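You operate a simulated robot arm through the tools that you are given. There is no shell and no other tool.

The job below is to be done with a simulated two-armed robot. You get a single attempt, and the scene is never put back.

## Task
Vent the leak tester, move its pump head to the green mat and cap the top port.
Fine: use the black cap; draw plunger and clamp back only at zero pressure; shut the vent again.
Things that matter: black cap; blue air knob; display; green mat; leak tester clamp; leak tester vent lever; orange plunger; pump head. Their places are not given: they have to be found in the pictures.

The check looks at the end state, three seconds after you hand in, the way a careful person would. Anything else that was tipped, shoved, dropped, spilled or broken makes it a failure. Lids that push on must go on centred and level and be pressed home; caps that screw on are set level and turned clockwise until they are tight.

## Robot
Two 7-joint arms with two-finger grippers on one trunk that stands fixed in place. Base frame: the origin is at the foot of the trunk, x ahead of it, y to its left, z up; the work surface is at about z = 724. Readings come in mm, rad, newtons and seconds.
The left shoulder is at [60, 123, 970], the right one opposite. With the tool pointing down near the work surface each hand reaches from about 300 to 780 mm from the base axis, measured 20 degrees to its own side. Payload 1.47 kg a hand.
The tool frame of a hand sits at the grasp point between the pads (the TCP): z along the fingers, y along the line on which they close. The tips reach 16 mm beyond it. The gripper opens to 87 mm. The gripper's body begins 55 mm behind the TCP.
Orientation is that of the tool frame in the base frame, as [roll, pitch, yaw] about the fixed x, y, z axes, in that order (R = Rz(yaw) Ry(pitch) Rx(roll)). With the fingers straight down and closing along the base's y, the tool's x points along the base's -x, its y along +y and its z along -z.

## Interface
- The arms move only by the tool drive_tool. It takes "left_motion", "right_motion" or both (then of equal length, played together; a hand with none holds still); each is a list of rows, each a list of 7 numbers: the shift along the tool's x, y, z in units of 200 mm (1.0 is 200 mm), then the turn, a rotation vector about the tool's x, y, z in units of 45 degrees (1.0 is 45 degrees), then the closure, from 0 (fully open) to 1 (shut). In form: [[x, y, z, rx, ry, rz, claw], ...]. A call has 1 to 20 rows; each row is the pose to reach, as a shift and turn from the pose commanded when the call began, along the tool's axes at that moment. A call with a number of a shift or a turn outside -1 to 1 is refused whole. Each row takes 0.2 s and may step no farther than 50 mm and 0.15 rad from the row before; otherwise, or with a gripper value out of range, the whole call is refused. A pose out of reach is approached as far as the arm can. The call stops where the force on the tool passes 70 N (or 10 N more than at its start, if that is more) or the arm is blocked; 0.2 s more then pass. Each finger travels about 153 mm/s and halts on what it meets, pressing with about 28 N; the grip force reading is that of the motor and also rises with nothing between the fingers. The clock runs only during rows and for 0.2 s after the last one: add rows that repeat a pose to give the fingers time. The reply holds the time, the measured pose of the TCP, the force on the tool along the base axes, the opening and the grip force, in the units named above and with some noise, with the torque about the TCP (base axes, N m) and any sound that the robot's microphone picked up.
- Cameras (640 x 400 px; columns grow to the right, rows downward): "scene" is now at [86.9, -24.8, 1542.1]; the picture's right is [-0.32, -0.95, 0.00], its down [-0.63, 0.21, -0.75] and it looks along [0.71, -0.24, -0.66] (base axes); focal length 336 px, centre (320, 200). "left" rides on the left gripper at [73, -12, -90] in its tool frame; the picture's right is [0.16, 0.99, 0.00], its down [-0.72, 0.12, -0.68] and it looks along [-0.67, 0.11, 0.73] (tool axes); focal length 247 px, centre (320, 200). "right" rides on the right gripper at [73, 12, -90] in its tool frame; the picture's right is [-0.16, 0.99, 0.00], its down [-0.72, -0.12, -0.68] and it looks along [-0.67, -0.11, 0.73] (tool axes); focal length 247 px, centre (320, 200).
- snapshot(camera): a new picture of that camera. The clock stands still meanwhile.
- raise_lower(by): slides the trunk up (or, below 0, down) by that many mm; the arms and the scene camera ride with it, the base frame stays. It gives what a move gives, with no picture.
- turn_head(pan, tilt): turns the head with the scene camera to pan (to the left, within 2.094 rad either way) and tilt (down, from -0.506 to 1.204), counted from straight ahead of the robot. It gives what a move gives.
- pixel_to_xyz(camera, pixels): for up to 12 pixels [column, row] of the newest picture of that camera ("zoom" is the newest enlarged one), the place [x, y, z] in the base frame of the surface seen there, good to about 2 mm, but the place of the scene camera against the robot may be out by one fixed shift of up to 12 mm in any direction. The clock stands still meanwhile.
- enlarge(camera, box): a new picture of the part [left, top, right, bottom] of that camera's present view, enlarged. The clock stands still meanwhile.
- finish_job(): hands the job in; it is judged then, once.

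Open the grippers and draw the arms clear of the work before you hand the job in, unless the task says otherwise.

The tools are called by a JSON object that holds its "fn" and its "kwargs". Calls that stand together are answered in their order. drive_tool: Moves the arms, as the interface text tells. Its arguments: {"type":"object","properties":{"left_motion":{"type":"array","items":{"type":"array","items":{"type":"number"}}},"right_motion":{"type":"array","items":{"type":"array","items":{"type":"number"}}}},"required":[]} The other tools are called the same way: raise_lower (by) slides the trunk up or down; turn_head (pan, tilt) turns the head that bears the scene camera; snapshot (camera) takes a picture; pixel_to_xyz (camera, pixels) gives the place of the surface under pixels of a picture; enlarge (camera, box) takes an enlarged picture of a part of a camera's view; finish_job () hands the job in.

At the start:

```text
clock: 0.0
left_position: [557.7, 94.3, 1197.5]
left_orientation: [-3.14, 0.0, -3.141]
left_contact_force: [0.5, 0.0, 0.2]
left_wrist_torque: [-0.03, -0.03, -0.01]
left_width: 86.8
left_gripper_force: 0.0
right_position: [505.8, -369.9, 1205.8]
right_orientation: [-3.14, 0.0, 3.141]
right_contact_force: [-0.1, 0.8, -1.1]
right_wrist_torque: [0.02, -0.02, 0.01]
right_width: 87.3
right_gripper_force: 0.1
trunk travel left (down, up): [-125.0, 105.0]
head pan, tilt: [-0.328, 0.726]
```

scene: 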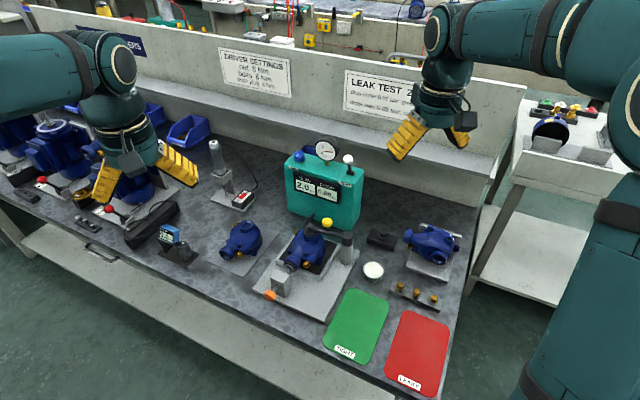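
right: 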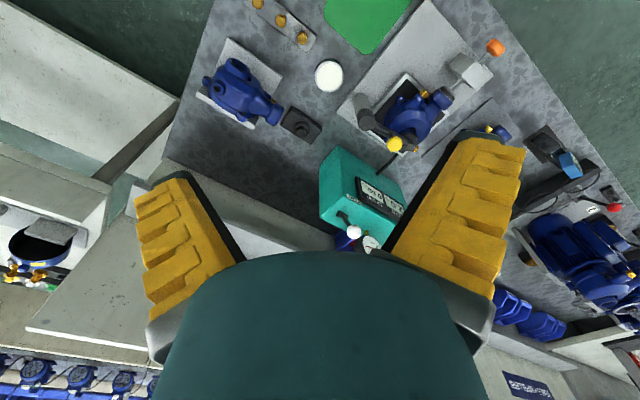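
left: 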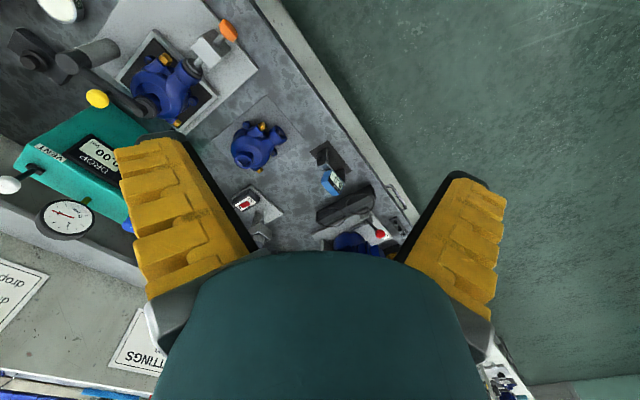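

The scene shows the teal tester near (325,190), the pump head in the fixture near (305,248), and the mats at (357,325) and (417,352). I'll enlarge several regions to see the details.

{"fn": "enlarge", "kwargs": {"camera": "scene", "box": [240, 130, 400, 230]}}

{"fn": "enlarge", "kwargs": {"camera": "scene", "box": [240, 205, 400, 305]}}

{"fn": "enlarge", "kwargs": {"camera": "scene", "box": [320, 215, 480, 315]}}

```text
4.00 times, centred on (320, 180) of scene
```

zoom: 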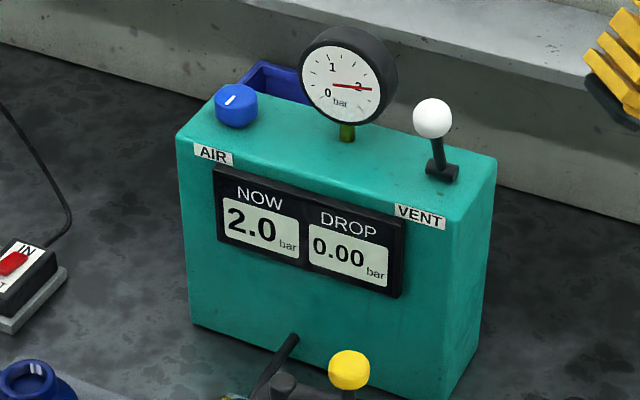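

```text
4.00 times, centred on (320, 255) of scene
```

zoom: 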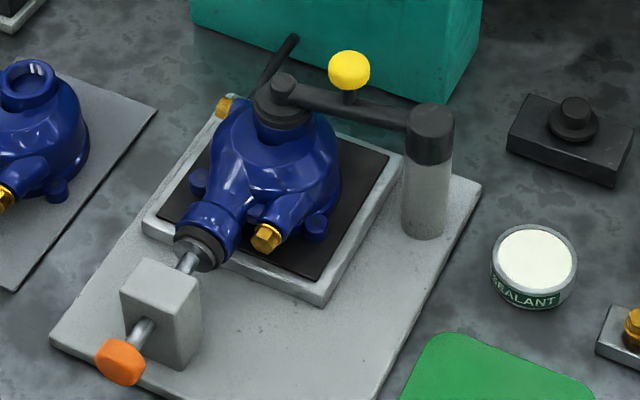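

```text
4.00 times, centred on (400, 265) of scene
```

zoom: 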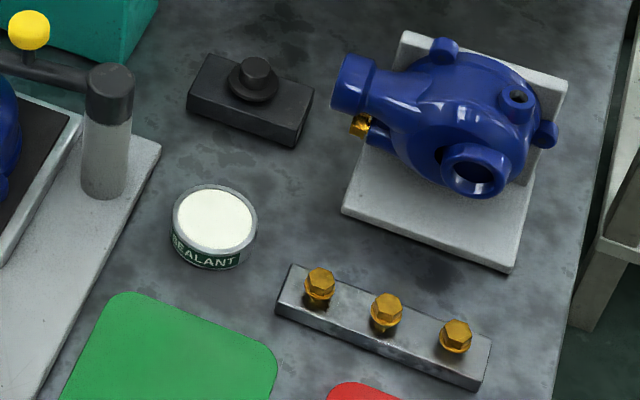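

The tester shows NOW 2.0 bar. There are signs on the wall that may hold instructions, so I'll read those along with the mats and the air knob.

{"fn": "enlarge", "kwargs": {"camera": "scene", "box": [336, 60, 432, 120]}}

{"fn": "enlarge", "kwargs": {"camera": "scene", "box": [280, 145, 360, 195]}}

{"fn": "enlarge", "kwargs": {"camera": "scene", "box": [310, 280, 470, 400]}}

{"fn": "enlarge", "kwargs": {"camera": "scene", "box": [210, 40, 300, 100]}}

{"fn": "enlarge", "kwargs": {"camera": "left", "box": [0, 20, 260, 180]}}

{"fn": "enlarge", "kwargs": {"camera": "right", "box": [320, 20, 520, 150]}}

```text
6.67 times, centred on (384, 90) of scene
```

zoom: 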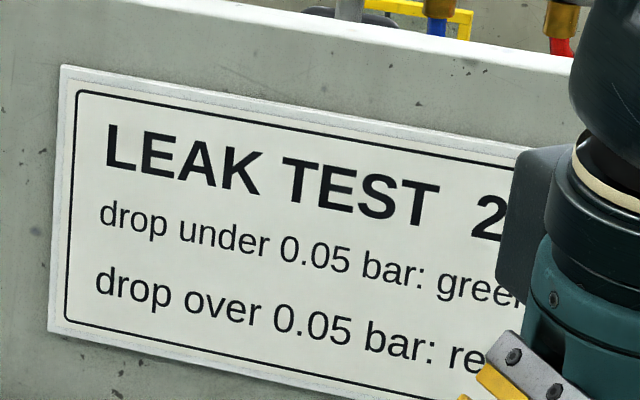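

```text
8.00 times, centred on (320, 170) of scene
```

zoom: 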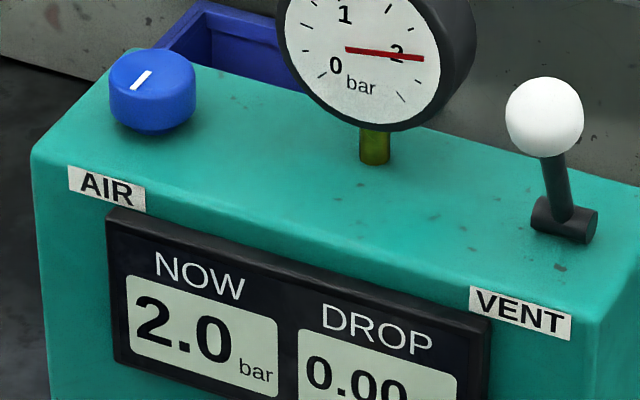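

```text
3.33 times, centred on (390, 340) of scene
```

zoom: 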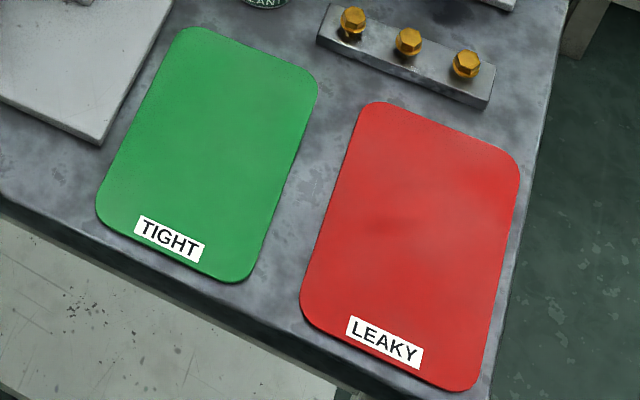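

```text
6.67 times, centred on (255, 70) of scene
```

zoom: 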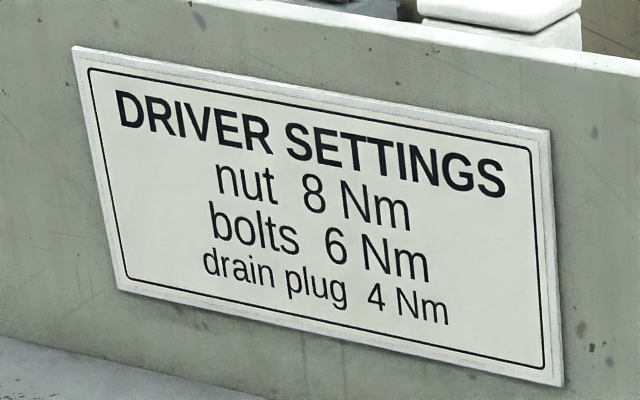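

```text
2.46 times, centred on (130, 100) of left
```

zoom: 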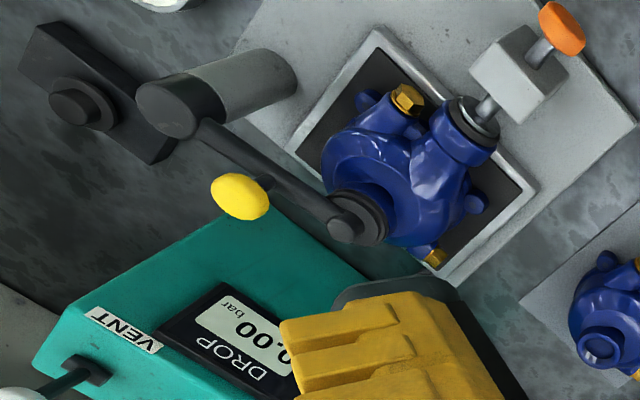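

```text
3.08 times, centred on (420, 85) of right
```

zoom: 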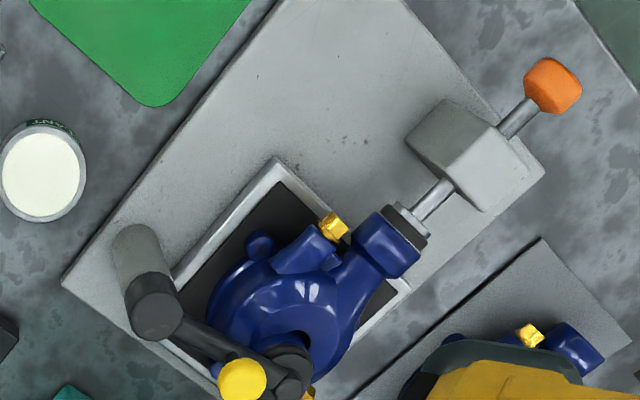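

I'll locate the key points in the scene: knob, lever, display, clamp, plunger, cap and mats.

{"fn": "pixel_to_xyz", "kwargs": {"camera": "scene", "pixels": [[299, 156], [348, 159], [351, 173], [310, 225], [327, 222], [347, 235], [270, 295], [280, 282], [384, 233], [358, 325], [417, 352], [372, 268]]}}

{"fn": "pixel_to_xyz", "kwargs": {"camera": "right", "pixels": [[354, 232], [395, 144], [494, 46], [470, 70], [300, 121], [329, 75], [410, 130], [368, 118], [443, 97], [362, 20]]}}

{"fn": "pixel_to_xyz", "kwargs": {"camera": "left", "pixels": [[9, 185], [98, 99], [229, 31], [210, 46], [33, 62], [140, 112], [70, 62], [190, 68]]}}

```text
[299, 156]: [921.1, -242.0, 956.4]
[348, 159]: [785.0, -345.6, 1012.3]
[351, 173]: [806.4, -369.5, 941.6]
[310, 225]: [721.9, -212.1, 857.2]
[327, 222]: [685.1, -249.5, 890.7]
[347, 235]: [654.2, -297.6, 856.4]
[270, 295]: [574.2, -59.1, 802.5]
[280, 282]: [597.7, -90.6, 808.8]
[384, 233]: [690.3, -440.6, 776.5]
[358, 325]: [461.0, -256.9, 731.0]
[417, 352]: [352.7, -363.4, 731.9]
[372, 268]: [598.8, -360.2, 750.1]
```

```text
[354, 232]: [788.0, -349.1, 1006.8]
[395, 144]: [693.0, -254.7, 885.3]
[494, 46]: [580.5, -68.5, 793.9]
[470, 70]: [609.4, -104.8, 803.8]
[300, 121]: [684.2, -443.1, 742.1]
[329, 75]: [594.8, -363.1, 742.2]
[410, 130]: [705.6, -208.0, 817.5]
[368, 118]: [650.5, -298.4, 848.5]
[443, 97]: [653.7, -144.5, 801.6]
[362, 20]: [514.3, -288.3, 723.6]
```

```text
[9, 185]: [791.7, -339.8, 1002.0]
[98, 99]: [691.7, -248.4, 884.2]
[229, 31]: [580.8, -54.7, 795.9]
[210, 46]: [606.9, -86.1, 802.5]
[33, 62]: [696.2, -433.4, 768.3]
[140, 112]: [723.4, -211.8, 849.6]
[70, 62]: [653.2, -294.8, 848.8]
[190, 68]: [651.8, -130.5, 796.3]
```

The wrist cameras put the vent ball near (789,-345,1005), the clamp knob near (692,-251,885) and the plunger knob near (580,-60,795). I'll take a few more points on the tester, gauge and lever before planning the vent push.

{"fn": "enlarge", "kwargs": {"camera": "scene", "box": [280, 130, 376, 190]}}

{"fn": "pixel_to_xyz", "kwargs": {"camera": "zoom", "pixels": [[310, 142], [400, 140], [240, 140], [455, 180], [480, 280], [470, 240], [120, 180], [540, 290], [30, 190], [430, 390], [260, 270], [300, 240]]}}

```text
6.67 times, centred on (328, 160) of scene
```

zoom: 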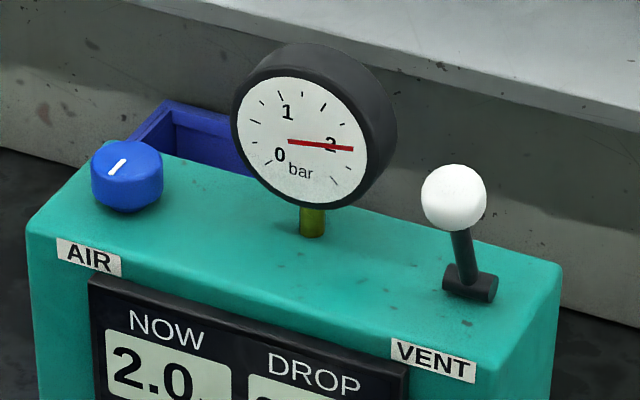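

```text
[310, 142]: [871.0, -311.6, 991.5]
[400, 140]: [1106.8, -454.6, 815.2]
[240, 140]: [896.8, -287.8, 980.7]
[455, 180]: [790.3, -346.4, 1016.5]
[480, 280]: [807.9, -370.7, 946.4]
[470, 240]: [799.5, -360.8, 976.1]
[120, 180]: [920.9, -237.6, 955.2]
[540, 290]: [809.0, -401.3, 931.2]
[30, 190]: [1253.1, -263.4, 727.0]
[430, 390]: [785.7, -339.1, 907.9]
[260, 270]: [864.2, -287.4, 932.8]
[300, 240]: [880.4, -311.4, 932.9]
```

The gauge sits about 80 mm to the lever's left and the lever leans toward the robot, so I expect opening to be a push toward the back. I'll turn the right hand by 42° and bring it in front of the tester.

{"fn": "drive_tool", "kwargs": {"right_motion": [[-0.144, 0.11, 0.046, 0, 0, 0.187, 0.2], [-0.288, 0.22, 0.092, 0, 0, 0.373, 0.45], [-0.432, 0.33, 0.138, 0, 0, 0.56, 0.45], [-0.576, 0.44, 0.184, 0, 0, 0.747, 0.45], [-0.72, 0.55, 0.23, 0, 0, 0.933, 0.45]]}}

```text
clock: 1.2
left_position: [558.7, 93.6, 1196.3]
left_orientation: [3.141, 0.0, -3.14]
left_contact_force: [0.3, -0.5, 0.0]
left_wrist_torque: [-0.01, 0.01, -0.01]
left_width: 86.9
left_gripper_force: 0.0
right_position: [650.8, -258.5, 1158.9]
right_orientation: [-3.141, 0.0, 2.407]
right_contact_force: [0.1, -0.4, 0.1]
right_wrist_torque: [-0.02, 0.02, 0.03]
right_width: 53.5
right_gripper_force: 3.2
trunk travel left (down, up): [-125.0, 105.0]
head pan, tilt: [-0.328, 0.726]
```

The hand is yawed as planned at (651,-258,1159). Now I tilt it 45° so the fingers point forward and down.

{"fn": "drive_tool", "kwargs": {"right_motion": [[0, 0, 0.03, 0, -0.167, 0, 0.45], [0, 0, 0.06, 0, -0.333, 0, 0.45], [0, 0, 0.09, 0, -0.5, 0, 0.45], [0, 0, 0.12, 0, -0.667, 0, 0.45], [0, 0, 0.15, 0, -0.833, 0, 0.45], [0, 0, 0.18, 0, -1.0, 0, 0.45]]}}

{"fn": "snapshot", "kwargs": {"camera": "right"}}

{"fn": "snapshot", "kwargs": {"camera": "scene"}}

```text
clock: 2.6
left_position: [557.8, 94.2, 1199.4]
left_orientation: [3.141, 0.0, -3.14]
left_contact_force: [0.2, 0.2, -0.2]
left_wrist_torque: [-0.01, 0.02, -0.01]
left_width: 86.8
left_gripper_force: 0.0
right_position: [649.2, -259.8, 1123.6]
right_orientation: [-3.14, 0.788, 2.413]
right_contact_force: [-0.6, 1.1, -0.4]
right_wrist_torque: [-0.01, 0.01, -0.02]
right_width: 53.4
right_gripper_force: 3.3
trunk travel left (down, up): [-125.0, 105.0]
head pan, tilt: [-0.328, 0.726]
```

```text
taken
```

right: 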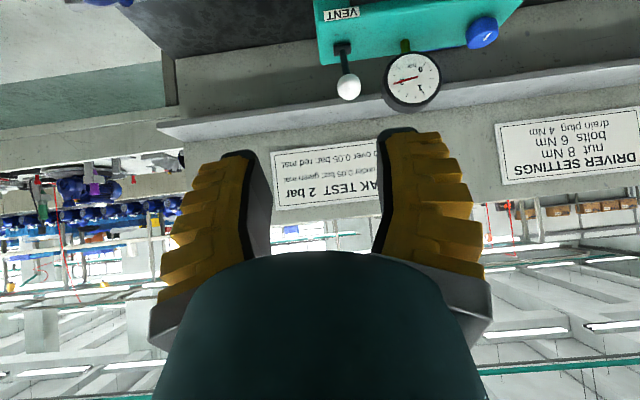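

```text
taken
```

scene: 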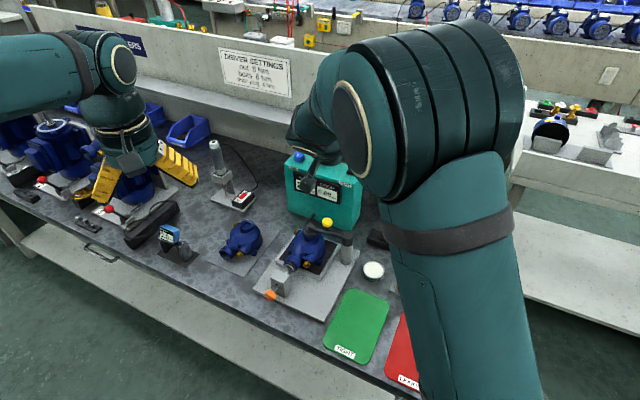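

The wrist camera shows the vent ball at (348,87), lever base (343,47) and gauge (412,82). I'll measure them from here.

{"fn": "pixel_to_xyz", "kwargs": {"camera": "right", "pixels": [[348, 87], [348, 80], [343, 48], [345, 66], [412, 82], [390, 90], [482, 32], [340, 15]]}}

{"fn": "enlarge", "kwargs": {"camera": "right", "box": [300, 0, 540, 120]}}

```text
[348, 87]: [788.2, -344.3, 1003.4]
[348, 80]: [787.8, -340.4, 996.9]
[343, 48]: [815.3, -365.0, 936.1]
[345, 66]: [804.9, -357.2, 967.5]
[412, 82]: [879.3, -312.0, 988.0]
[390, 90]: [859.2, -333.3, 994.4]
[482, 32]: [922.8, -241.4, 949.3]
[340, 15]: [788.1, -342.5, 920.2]
```

```text
2.67 times, centred on (420, 60) of right
```

zoom: 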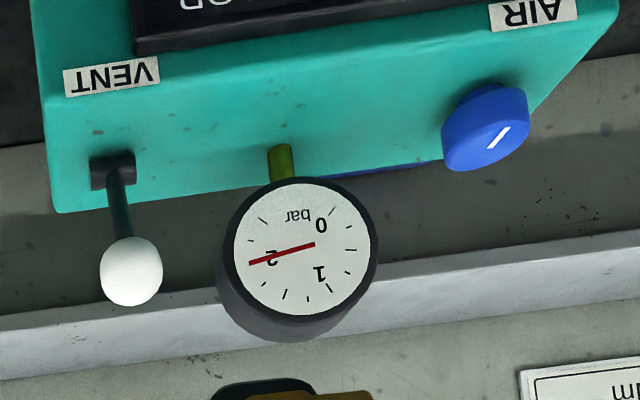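

Ball centre works out to about (797,-351,998) and the lever pivot to (820,-368,935). I move to a pre-grasp 70 mm short of the ball, with the fingers tilted 30° below horizontal.

{"fn": "drive_tool", "kwargs": {"right_motion": [[-0.017, 0.038, 0.178, 0, -0.083, 0, 0.45], [-0.034, 0.077, 0.357, 0, -0.167, 0, 0.45], [-0.052, 0.115, 0.535, 0, -0.25, 0, 0.45], [-0.069, 0.154, 0.714, 0, -0.333, 0, 0.45], [-0.069, 0.154, 0.714, 0, -0.333, 0, 0.45]]}}

{"fn": "snapshot", "kwargs": {"camera": "right"}}

{"fn": "snapshot", "kwargs": {"camera": "left"}}

```text
clock: 3.8
left_position: [557.1, 93.8, 1198.6]
left_orientation: [-3.141, 0.0, 3.141]
left_contact_force: [0.4, 0.1, -0.6]
left_wrist_torque: [-0.02, 0.0, 0.0]
left_width: 87.0
left_gripper_force: 0.1
right_position: [753.8, -311.8, 1033.6]
right_orientation: [3.14, 1.05, 2.408]
right_contact_force: [-0.6, 0.0, -0.2]
right_wrist_torque: [-0.02, -0.01, -0.01]
right_width: 53.2
right_gripper_force: 3.6
trunk travel left (down, up): [-125.0, 105.0]
head pan, tilt: [-0.328, 0.726]
```

```text
taken
```

right: 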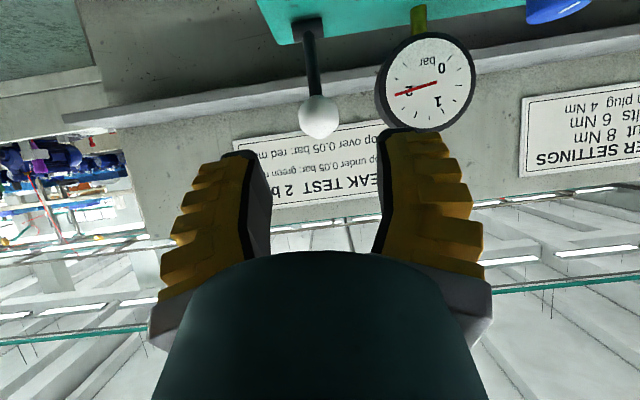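

```text
taken
```

left: 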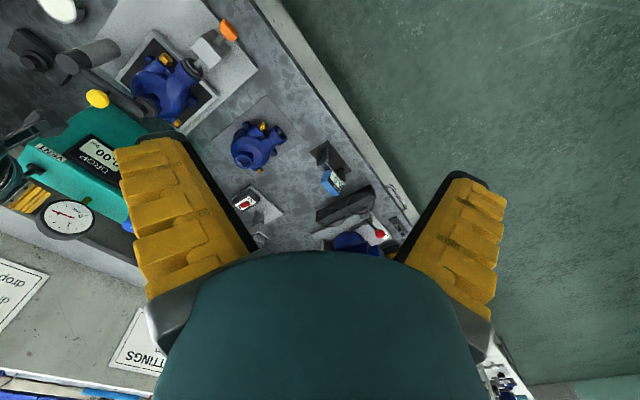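

The ball at (318,117) is centred between the fingertips (245 and 390). A quick position check, then I advance.

{"fn": "pixel_to_xyz", "kwargs": {"camera": "right", "pixels": [[318, 117], [318, 105], [308, 117], [328, 117], [309, 60], [306, 30], [385, 95]]}}

```text
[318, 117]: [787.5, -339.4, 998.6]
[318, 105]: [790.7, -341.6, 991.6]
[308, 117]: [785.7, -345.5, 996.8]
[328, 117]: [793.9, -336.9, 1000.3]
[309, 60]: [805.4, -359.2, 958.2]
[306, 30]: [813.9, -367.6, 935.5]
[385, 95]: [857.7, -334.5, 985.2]
```

Ball centre confirmed at about (797,-349,997). I advance 65 mm along the fingers and close on the ball.

{"fn": "drive_tool", "kwargs": {"right_motion": [[0.003, 0.002, 0.11, 0, 0, 0, 0.45], [0.007, 0.004, 0.22, 0, 0, 0, 0.45], [0.01, 0.006, 0.33, 0, 0, 0, 0.45], [0.01, 0.006, 0.33, 0, 0, 0, 0.6], [0.01, 0.006, 0.33, 0, 0, 0, 0.8], [0.01, 0.006, 0.33, 0, 0, 0, 0.8]]}}

{"fn": "snapshot", "kwargs": {"camera": "right"}}

```text
clock: 5.2
left_position: [558.8, 92.8, 1198.4]
left_orientation: [-3.141, 0.0, 3.139]
left_contact_force: [0.6, -0.6, -0.8]
left_wrist_torque: [-0.01, 0.01, -0.03]
left_width: 87.1
left_gripper_force: 0.1
right_position: [794.8, -347.4, 997.0]
right_orientation: [-3.141, 1.048, 2.408]
right_contact_force: [-1.5, -4.0, 0.7]
right_wrist_torque: [-0.02, -0.05, 0.01]
right_width: 25.6
right_gripper_force: 6.0
trunk travel left (down, up): [-125.0, 105.0]
head pan, tilt: [-0.328, 0.726]
```

```text
taken
```

right: 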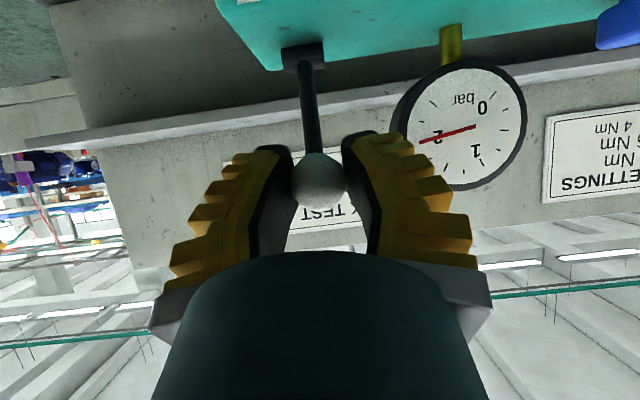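

The ball is held (25.6 mm). I push the lever back along its arc, going only to just past upright first to feel the force.

{"fn": "drive_tool", "kwargs": {"right_motion": [[-0.025, 0, 0.02, 0, 0, 0, 0.8], [-0.05, 0, 0.041, 0, 0, 0, 0.8], [-0.089, 0, 0.087, 0, 0, 0, 0.8], [-0.119, 0, 0.139, 0, 0, 0, 0.8]]}}

{"fn": "enlarge", "kwargs": {"camera": "scene", "box": [280, 140, 376, 210]}}

{"fn": "snapshot", "kwargs": {"camera": "right"}}

```text
clock: 6.2
left_position: [557.6, 92.7, 1198.3]
left_orientation: [3.141, 0.001, -3.141]
left_contact_force: [-0.6, -0.8, -0.1]
left_wrist_torque: [0.03, 0.03, 0.0]
left_width: 87.2
left_gripper_force: 0.0
right_position: [822.0, -372.0, 1005.2]
right_orientation: [3.14, 1.046, 2.408]
right_contact_force: [-2.5, -2.4, -0.6]
right_wrist_torque: [-0.03, 0.01, 0.0]
right_width: 25.9
right_gripper_force: 6.2
trunk travel left (down, up): [-125.0, 105.0]
head pan, tilt: [-0.328, 0.726]
```

```text
5.71 times, centred on (328, 175) of scene
```

zoom: 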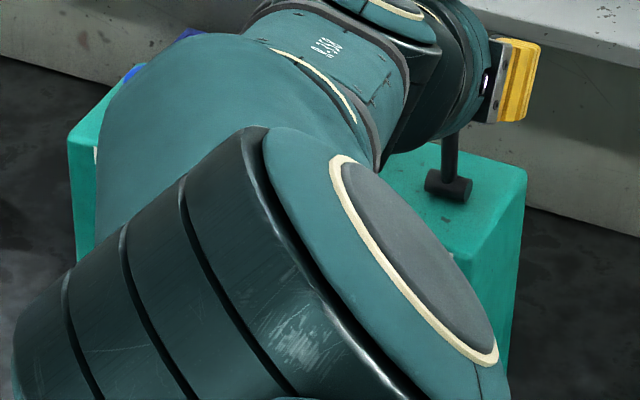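

```text
taken
```

right: 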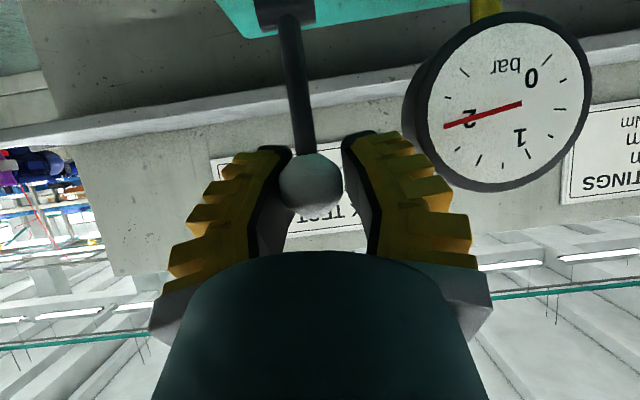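

The lever follows easily (forces under 3 N) and the gauge still reads 2. I continue the arc to about 28° back.

{"fn": "drive_tool", "kwargs": {"right_motion": [[-0.011, 0, 0.028, 0, 0, 0, 0.8], [-0.021, 0, 0.057, 0, 0, 0, 0.8], [-0.027, 0, 0.086, 0, 0, 0, 0.8], [-0.031, 0, 0.116, 0, 0, 0, 0.8], [-0.032, 0, 0.135, 0, 0, 0, 0.8]]}}

{"fn": "snapshot", "kwargs": {"camera": "right"}}

```text
clock: 7.4
left_position: [557.9, 93.5, 1197.0]
left_orientation: [-3.142, -0.002, -3.141]
left_contact_force: [0.2, 0.6, -0.9]
left_wrist_torque: [0.01, 0.01, -0.04]
left_width: 86.7
left_gripper_force: 0.1
right_position: [841.1, -388.9, 995.8]
right_orientation: [-3.14, 1.046, 2.41]
right_contact_force: [0.0, 0.5, -0.2]
right_wrist_torque: [0.04, 0.02, 0.0]
right_width: 24.1
right_gripper_force: 4.4
trunk travel left (down, up): [-125.0, 105.0]
head pan, tilt: [-0.328, 0.726]
```

```text
taken
```

right: 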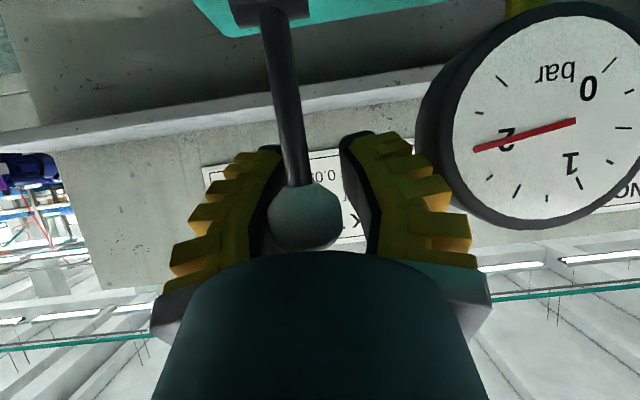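

The lever is well back, though the ball has shifted in the fingers and the gauge still shows 2. I check the lever's geometry before releasing.

{"fn": "pixel_to_xyz", "kwargs": {"camera": "right", "pixels": [[305, 215], [296, 170], [285, 100], [275, 30], [270, 12]]}}

{"fn": "enlarge", "kwargs": {"camera": "left", "box": [0, 60, 160, 260]}}

```text
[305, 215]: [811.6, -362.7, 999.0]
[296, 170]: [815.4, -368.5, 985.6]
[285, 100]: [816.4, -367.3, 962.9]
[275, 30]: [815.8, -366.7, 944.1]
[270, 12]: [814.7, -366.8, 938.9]
```

```text
2.00 times, centred on (80, 160) of left
```

zoom: 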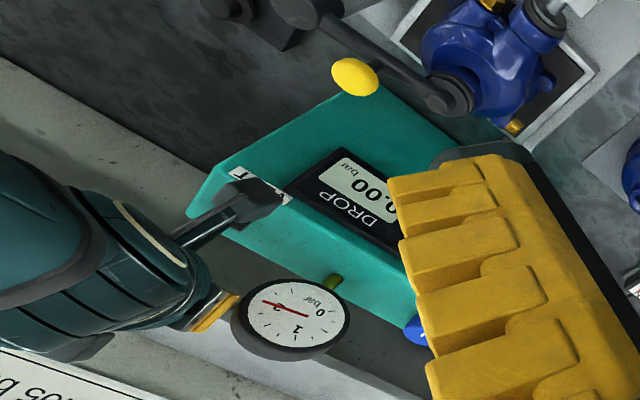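

The lever shaft points read x≈815 from z 939 to 985, so it stopped upright and the ball slid in my weak grip. I reopen, re-centre on the ball and grip fully.

{"fn": "drive_tool", "kwargs": {"right_motion": [[0, 0, 0, 0, 0, 0, 0.5], [0.017, 0, -0.065, 0, 0, 0, 0.5], [0.034, 0, -0.129, 0, 0, 0, 0.5], [0.034, 0, -0.129, 0, 0, 0, 0.8], [0.034, 0, -0.129, 0, 0, 0, 1.0], [0.034, 0, -0.129, 0, 0, 0, 1.0]]}}

{"fn": "snapshot", "kwargs": {"camera": "right"}}

```text
clock: 8.8
left_position: [557.5, 93.1, 1199.3]
left_orientation: [3.139, 0.0, -3.141]
left_contact_force: [0.1, 0.0, 0.2]
left_wrist_torque: [-0.01, 0.01, 0.03]
left_width: 86.9
left_gripper_force: 0.2
right_position: [820.8, -375.0, 1001.2]
right_orientation: [-3.141, 1.045, 2.406]
right_contact_force: [-10.5, -12.6, -4.6]
right_wrist_torque: [-0.15, -0.07, -0.04]
right_width: 17.8
right_gripper_force: 30.0
trunk travel left (down, up): [-125.0, 105.0]
head pan, tilt: [-0.328, 0.726]
```

```text
taken
```

right: 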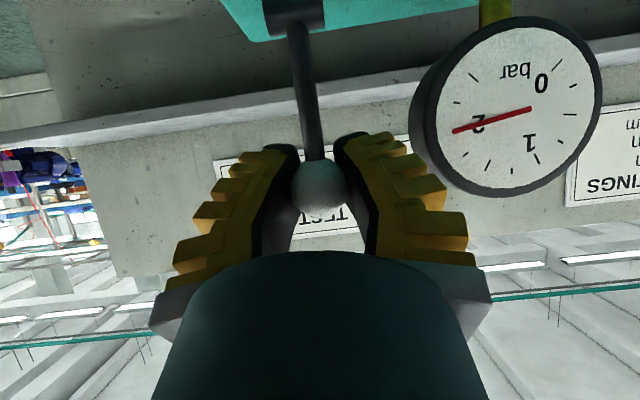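

Full grip on the ball now (30 N). I push back again along the arc, watching the gauge.

{"fn": "drive_tool", "kwargs": {"right_motion": [[-0.015, -0.01, 0.032, 0, 0, 0, 1.0], [-0.026, -0.01, 0.068, 0, 0, 0, 1.0], [-0.036, -0.01, 0.105, 0, 0, 0, 1.0], [-0.044, -0.01, 0.142, 0, 0, 0, 1.0]]}}

{"fn": "snapshot", "kwargs": {"camera": "right"}}

```text
clock: 9.8
left_position: [558.3, 91.7, 1198.5]
left_orientation: [3.141, 0.0, 3.14]
left_contact_force: [1.0, 0.2, 0.4]
left_wrist_torque: [-0.02, 0.0, -0.04]
left_width: 87.0
left_gripper_force: 0.0
right_position: [842.3, -394.9, 996.9]
right_orientation: [3.141, 1.045, 2.407]
right_contact_force: [-12.6, -8.9, -13.2]
right_wrist_torque: [-0.1, -0.31, 0.32]
right_width: 6.1
right_gripper_force: 29.9
trunk travel left (down, up): [-125.0, 105.0]
head pan, tilt: [-0.328, 0.726]
```

```text
taken
```

right: 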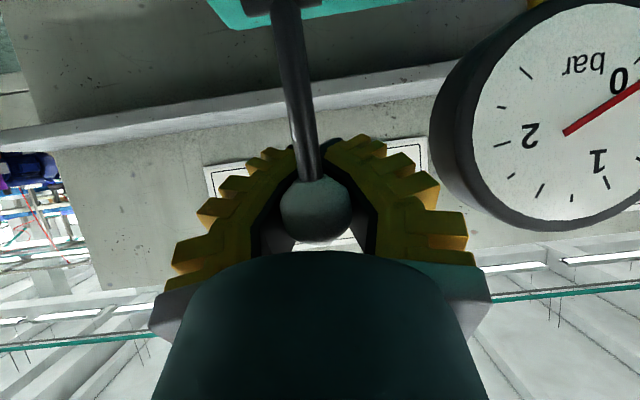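

The gauge now reads about 0. I open the fingers moderately and retreat straight back to look at the lever and display.

{"fn": "drive_tool", "kwargs": {"right_motion": [[0, 0, 0, 0, 0, 0, 0.5], [0, 0, 0, 0, 0, 0, 0.45], [0, 0, 0, 0, 0, 0, 0.45], [0, 0, -0.15, 0, 0, 0, 0.45], [0, 0, -0.3, 0, 0, 0, 0.45], [0, 0, -0.5, 0, 0, 0, 0.45], [0, 0, -0.7, 0, 0, 0, 0.45], [0, 0, -0.9, 0, 0, 0, 0.45]]}}

{"fn": "snapshot", "kwargs": {"camera": "right"}}

{"fn": "enlarge", "kwargs": {"camera": "left", "box": [0, 60, 160, 260]}}

```text
clock: 11.6
left_position: [556.9, 95.0, 1198.2]
left_orientation: [-3.142, 0.003, -3.14]
left_contact_force: [-0.6, -0.5, 0.4]
left_wrist_torque: [-0.02, -0.01, 0.04]
left_width: 86.9
left_gripper_force: 0.1
right_position: [724.5, -287.1, 1087.1]
right_orientation: [3.14, 1.046, 2.408]
right_contact_force: [-0.5, -0.6, -0.4]
right_wrist_torque: [0.01, 0.04, 0.01]
right_width: 53.2
right_gripper_force: 3.8
trunk travel left (down, up): [-125.0, 105.0]
head pan, tilt: [-0.328, 0.726]
```

```text
taken
```

right: 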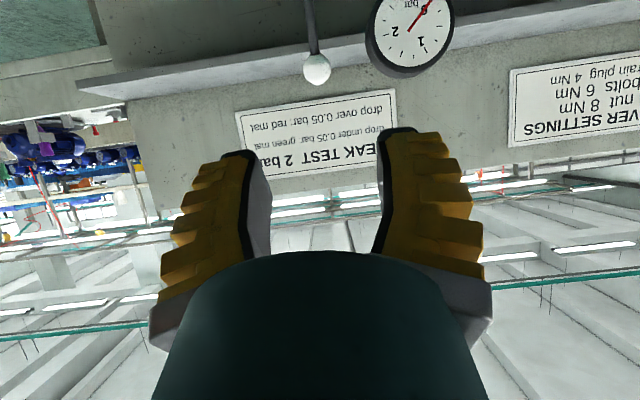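

```text
2.00 times, centred on (80, 160) of left
```

zoom: 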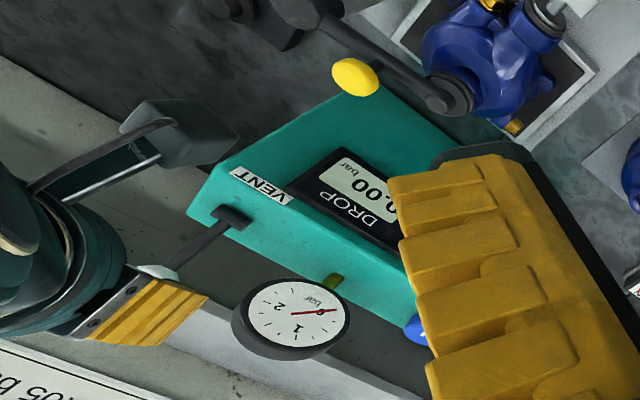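

The gauge needle is at 0. I measure the lever's new pose, then pull the right arm aside so the scene camera can see the display.

{"fn": "pixel_to_xyz", "kwargs": {"camera": "right", "pixels": [[316, 67], [314, 45], [311, 20], [310, 8]]}}

{"fn": "drive_tool", "kwargs": {"right_motion": [[0, -0.2, -0.1, 0, 0.167, 0, 0.2], [0, -0.4, -0.25, 0, 0.333, 0, 0.0], [0, -0.6, -0.4, 0, 0.5, 0, 0.0], [0, -0.8, -0.5, 0, 0.667, 0, 0.0], [0, -0.9, -0.6, 0, 0.833, 0, 0.0], [0, -1.0, -0.7, 0, 1.0, 0, 0.0]]}}

{"fn": "snapshot", "kwargs": {"camera": "scene"}}

{"fn": "snapshot", "kwargs": {"camera": "right"}}

```text
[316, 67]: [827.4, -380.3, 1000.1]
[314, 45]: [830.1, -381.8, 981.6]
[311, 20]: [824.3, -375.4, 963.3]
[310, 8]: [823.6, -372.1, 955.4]
```

```text
clock: 13.0
left_position: [557.7, 92.6, 1198.5]
left_orientation: [3.141, 0.0, 3.141]
left_contact_force: [-0.9, 0.6, 0.0]
left_wrist_torque: [0.01, -0.01, -0.04]
left_width: 86.8
left_gripper_force: 0.1
right_position: [502.0, -356.5, 1155.8]
right_orientation: [-3.141, 0.257, 2.411]
right_contact_force: [0.1, 0.3, 0.3]
right_wrist_torque: [0.0, 0.0, 0.01]
right_width: 86.9
right_gripper_force: 0.1
trunk travel left (down, up): [-125.0, 105.0]
head pan, tilt: [-0.328, 0.726]
```

```text
taken
```

scene: 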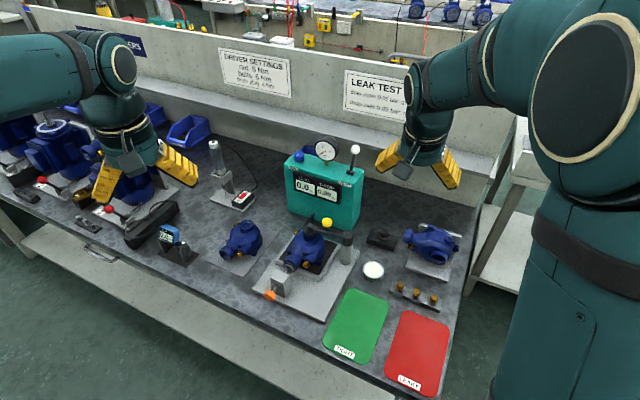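

```text
taken
```

right: 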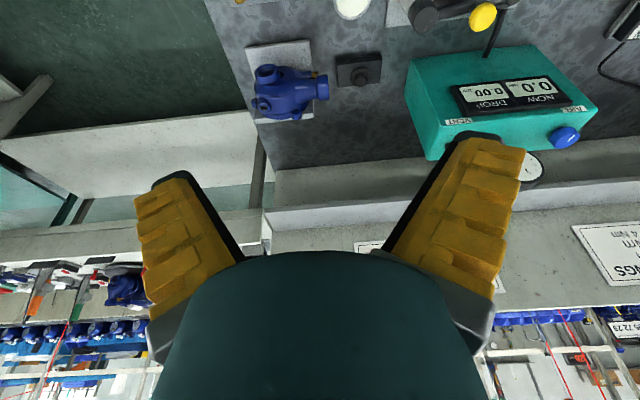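

{"fn": "enlarge", "kwargs": {"camera": "scene", "box": [270, 130, 390, 210]}}

{"fn": "enlarge", "kwargs": {"camera": "scene", "box": [250, 210, 370, 310]}}

```text
5.00 times, centred on (330, 170) of scene
```

zoom: 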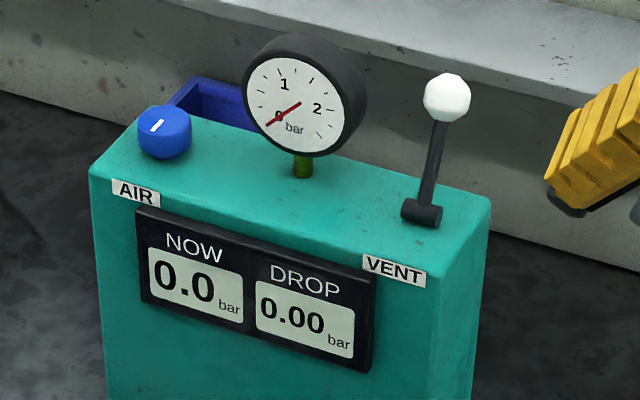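

```text
4.00 times, centred on (310, 260) of scene
```

zoom: 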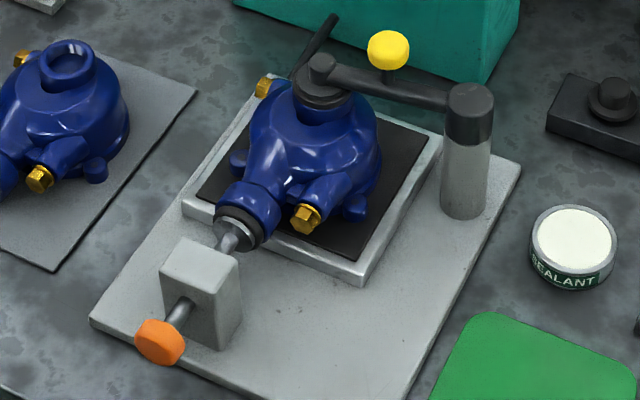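

The display reads NOW 0.0 and DROP 0.00, so the part is tight. Next is the plunger: I bring the left hand over the orange knob, yawed 42° to line up with the plunger axis.

{"fn": "drive_tool", "kwargs": {"left_motion": [[0, -0.115, 0.16, 0, 0, 0.156, 0], [0, -0.23, 0.32, 0, 0, 0.311, 0], [0, -0.345, 0.48, 0, 0, 0.467, 0], [0, -0.46, 0.64, 0, 0, 0.622, 0], [0, -0.575, 0.8, 0, 0, 0.778, 0], [0, -0.69, 0.96, 0, 0, 0.933, 0]]}}

{"fn": "snapshot", "kwargs": {"camera": "left"}}

```text
clock: 14.4
left_position: [559.6, -44.7, 1005.8]
left_orientation: [-3.141, 0.0, 2.406]
left_contact_force: [0.1, -0.5, -0.6]
left_wrist_torque: [0.0, -0.01, 0.03]
left_width: 86.8
left_gripper_force: 0.0
right_position: [503.6, -356.9, 1156.9]
right_orientation: [3.141, 0.261, 2.409]
right_contact_force: [0.1, -0.4, 0.4]
right_wrist_torque: [0.02, -0.01, -0.01]
right_width: 87.1
right_gripper_force: 0.1
trunk travel left (down, up): [-125.0, 105.0]
head pan, tilt: [-0.328, 0.726]
```

```text
taken
```

left: 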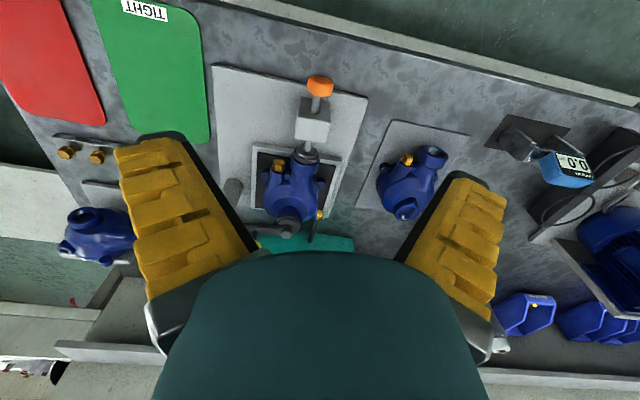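

The plunger knob is at (320,85) and the block at (313,118) in the left view. I zoom and measure.

{"fn": "enlarge", "kwargs": {"camera": "left", "box": [240, 60, 400, 260]}}

{"fn": "pixel_to_xyz", "kwargs": {"camera": "left", "pixels": [[320, 85], [320, 79], [320, 93], [318, 101], [312, 107], [314, 125], [308, 145], [302, 155], [296, 180], [308, 85], [331, 85], [285, 225]]}}

```text
2.00 times, centred on (320, 160) of left
```

zoom: 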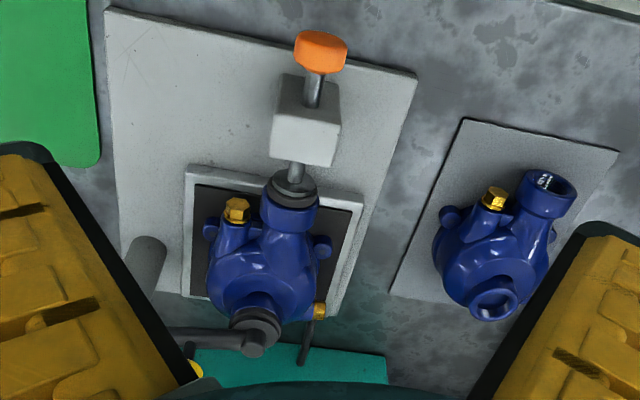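

```text
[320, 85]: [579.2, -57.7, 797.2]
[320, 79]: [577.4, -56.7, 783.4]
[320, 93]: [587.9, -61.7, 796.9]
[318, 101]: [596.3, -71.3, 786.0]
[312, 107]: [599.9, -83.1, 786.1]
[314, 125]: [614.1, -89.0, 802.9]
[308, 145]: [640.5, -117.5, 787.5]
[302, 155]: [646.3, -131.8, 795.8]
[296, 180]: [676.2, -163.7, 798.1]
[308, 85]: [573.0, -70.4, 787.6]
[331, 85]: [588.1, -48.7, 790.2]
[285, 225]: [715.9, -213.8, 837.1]
```

Knob centre is about (582,-61,784), diameter about 26 mm, with its axis along (0.72,-0.69). I descend the left hand toward it.

{"fn": "drive_tool", "kwargs": {"left_motion": [[-0.03, 0.004, 0.2, 0, 0, 0, 0.2], [-0.06, 0.008, 0.4, 0, 0, 0, 0.4], [-0.09, 0.012, 0.6, 0, 0, 0, 0.4], [-0.11, 0.016, 0.8, 0, 0, 0, 0.4], [-0.11, 0.016, 0.8, 0, 0, 0, 0.4]]}}

{"fn": "snapshot", "kwargs": {"camera": "left"}}

```text
clock: 15.6
left_position: [576.9, -57.6, 847.8]
left_orientation: [3.14, 0.0, 2.409]
left_contact_force: [0.7, -0.4, -0.1]
left_wrist_torque: [0.01, 0.0, 0.02]
left_width: 57.2
left_gripper_force: 3.8
right_position: [502.0, -356.4, 1156.2]
right_orientation: [3.141, 0.262, 2.41]
right_contact_force: [0.4, -0.5, 0.3]
right_wrist_torque: [0.01, 0.01, 0.03]
right_width: 86.9
right_gripper_force: 0.1
trunk travel left (down, up): [-125.0, 105.0]
head pan, tilt: [-0.328, 0.726]
```

```text
taken
```

left: 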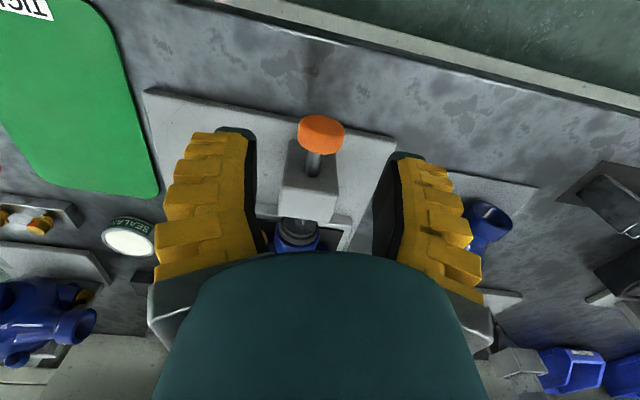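

The knob at (321,132) is centred between the fingers. I verify its position from here.

{"fn": "pixel_to_xyz", "kwargs": {"camera": "left", "pixels": [[321, 132], [321, 120], [321, 148], [300, 132], [342, 132], [313, 168], [310, 200], [300, 235]]}}

```text
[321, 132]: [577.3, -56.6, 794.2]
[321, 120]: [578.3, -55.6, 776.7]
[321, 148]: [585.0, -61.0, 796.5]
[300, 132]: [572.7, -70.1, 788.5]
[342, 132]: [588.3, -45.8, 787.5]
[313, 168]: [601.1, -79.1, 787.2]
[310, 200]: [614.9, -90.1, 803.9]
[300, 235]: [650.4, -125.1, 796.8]
```

I lower 62 mm to knob height and close on the knob.

{"fn": "drive_tool", "kwargs": {"left_motion": [[0, 0, 0.11, 0, 0, 0, 0.4], [-0.01, 0, 0.21, 0, 0, 0, 0.4], [-0.01, 0, 0.31, 0, 0, 0, 0.4], [-0.01, 0, 0.31, 0, 0, 0, 0.7], [-0.01, 0, 0.31, 0, 0, 0, 0.85], [-0.01, 0, 0.31, 0, 0, 0, 0.9]]}}

{"fn": "snapshot", "kwargs": {"camera": "left"}}

```text
clock: 17.0
left_position: [577.6, -55.5, 784.8]
left_orientation: [3.139, 0.001, 2.41]
left_contact_force: [8.6, 9.7, 0.4]
left_wrist_torque: [0.2, -0.12, 0.22]
left_width: 27.5
left_gripper_force: 30.2
right_position: [504.5, -356.3, 1157.4]
right_orientation: [-3.141, 0.261, 2.411]
right_contact_force: [-0.1, -0.9, -0.3]
right_wrist_torque: [0.01, 0.04, 0.0]
right_width: 86.9
right_gripper_force: 0.0
trunk travel left (down, up): [-125.0, 105.0]
head pan, tilt: [-0.328, 0.726]
```

```text
taken
```

left: 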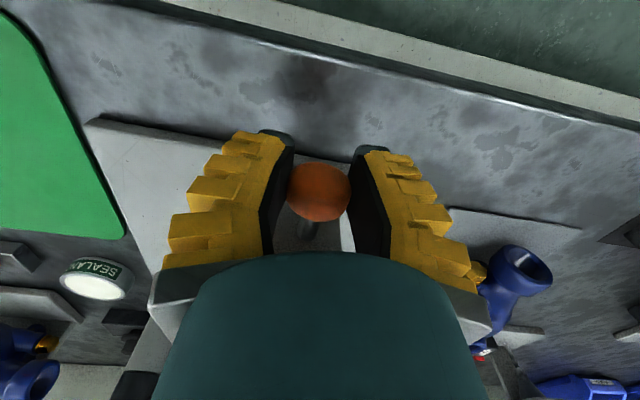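

The knob is gripped at 27.5 mm. I pull it straight back along its axis in small steps while watching the force.

{"fn": "drive_tool", "kwargs": {"left_motion": [[0.025, 0.008, 0, 0, 0, 0, 0.9], [0.06, 0.01, 0, 0, 0, 0, 0.9], [0.1, 0.012, 0, 0, 0, 0, 0.9]]}}

{"fn": "snapshot", "kwargs": {"camera": "left"}}

{"fn": "enlarge", "kwargs": {"camera": "scene", "box": [230, 200, 390, 310]}}

```text
clock: 17.8
left_position: [565.2, -42.9, 784.0]
left_orientation: [-3.141, -0.001, 2.41]
left_contact_force: [5.0, 7.3, 6.8]
left_wrist_torque: [-0.02, -0.26, 0.38]
left_width: 27.4
left_gripper_force: 30.4
right_position: [502.8, -355.7, 1158.2]
right_orientation: [-3.14, 0.261, 2.408]
right_contact_force: [-0.1, 0.0, 0.2]
right_wrist_torque: [-0.03, 0.01, 0.01]
right_width: 87.0
right_gripper_force: 0.0
trunk travel left (down, up): [-125.0, 105.0]
head pan, tilt: [-0.328, 0.726]
```

```text
taken
```

left: 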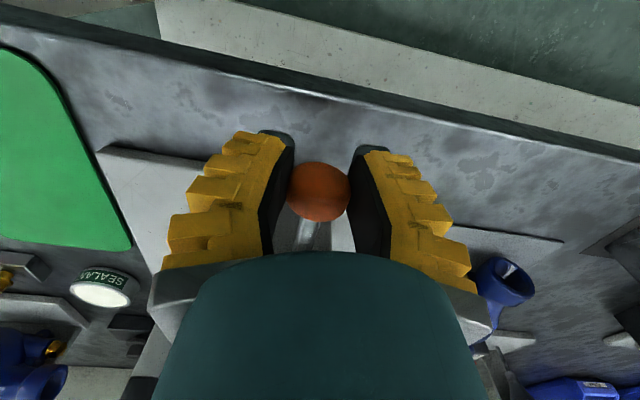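

```text
3.64 times, centred on (310, 255) of scene
```

zoom: 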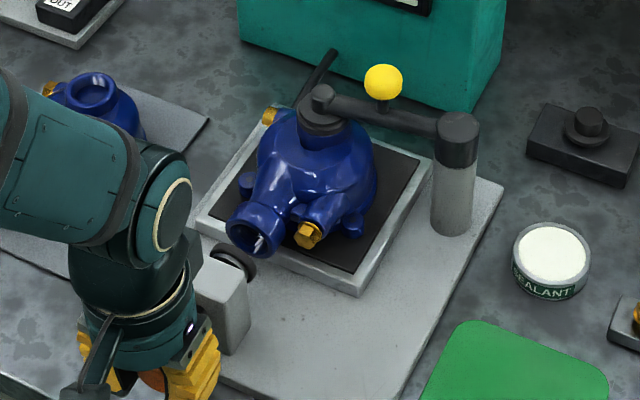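

The plunger seal has left the side port. I keep drawing it back another ~14 mm to be well clear, watching for the stop.

{"fn": "drive_tool", "kwargs": {"left_motion": [[0.03, 0.001, 0, 0, 0, 0, 0.9], [0.05, 0.002, 0, 0, 0, 0, 0.9], [0.07, 0.002, 0, 0, 0, 0, 0.9]]}}

{"fn": "snapshot", "kwargs": {"camera": "left"}}

{"fn": "enlarge", "kwargs": {"camera": "scene", "box": [230, 200, 390, 310]}}

```text
clock: 18.6
left_position: [558.6, -36.6, 784.4]
left_orientation: [-3.141, 0.008, 2.409]
left_contact_force: [28.3, -13.9, -0.6]
left_wrist_torque: [-0.15, -0.08, -0.09]
left_width: 25.1
left_gripper_force: 30.4
right_position: [504.4, -356.7, 1155.5]
right_orientation: [-3.141, 0.258, 2.409]
right_contact_force: [0.4, -0.2, 0.2]
right_wrist_torque: [0.02, 0.01, 0.01]
right_width: 86.7
right_gripper_force: 0.1
trunk travel left (down, up): [-125.0, 105.0]
head pan, tilt: [-0.328, 0.726]
```

```text
taken
```

left: 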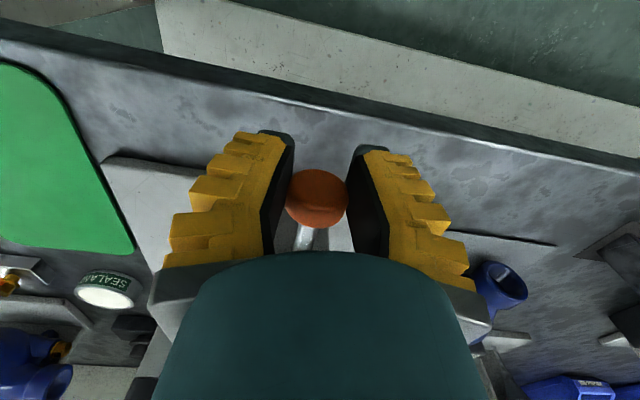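

```text
3.64 times, centred on (310, 255) of scene
```

zoom: 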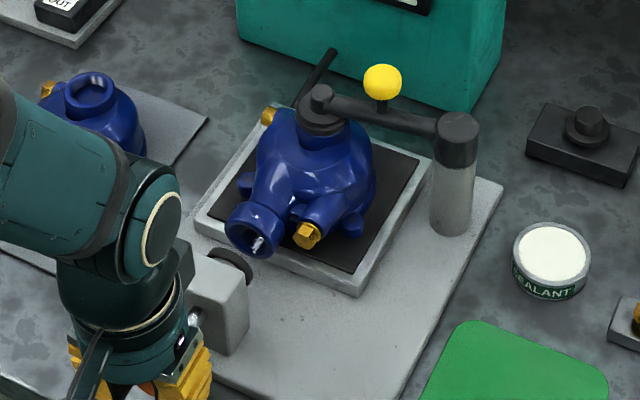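

Force jumped to about 31 N, so the plunger is at its back stop (~25 mm travel). I open the left hand and lift it clear.

{"fn": "drive_tool", "kwargs": {"left_motion": [[-0.01, 0, 0, 0, 0, 0, 0.6], [-0.01, 0, 0, 0, 0, 0, 0.3], [-0.01, 0, 0, 0, 0, 0, 0.2], [-0.01, 0, -0.2, 0, 0, 0, 0.2], [-0.01, 0, -0.4, 0, 0, 0, 0.2], [-0.01, 0, -0.6, 0, 0, 0, 0.2], [0.1, 0.1, -0.8, 0, 0, 0, 0.2], [0.2, 0.2, -1.0, 0, 0, 0, 0.2]]}}

{"fn": "snapshot", "kwargs": {"camera": "left"}}

{"fn": "snapshot", "kwargs": {"camera": "scene"}}

```text
clock: 20.4
left_position: [550.9, 23.4, 985.6]
left_orientation: [3.14, 0.002, 2.407]
left_contact_force: [1.0, 0.1, 0.2]
left_wrist_torque: [0.0, 0.01, 0.02]
left_width: 73.2
left_gripper_force: 2.5
right_position: [503.1, -355.8, 1156.5]
right_orientation: [-3.141, 0.262, 2.408]
right_contact_force: [0.2, 0.0, 0.7]
right_wrist_torque: [-0.03, 0.0, 0.0]
right_width: 86.8
right_gripper_force: 0.1
trunk travel left (down, up): [-125.0, 105.0]
head pan, tilt: [-0.328, 0.726]
```

```text
taken
```

left: 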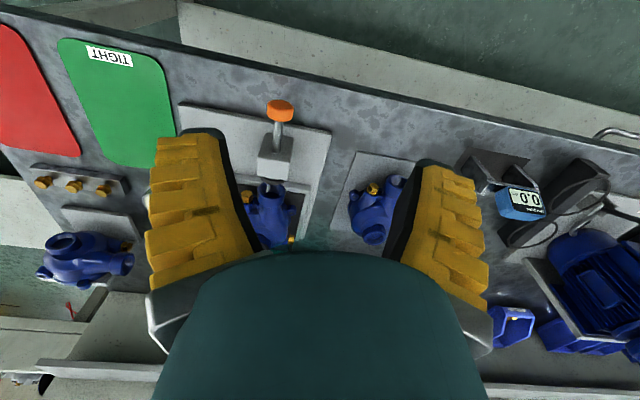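

```text
taken
```

scene: 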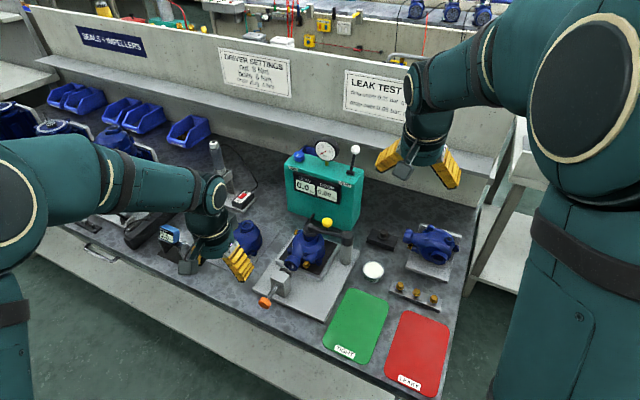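

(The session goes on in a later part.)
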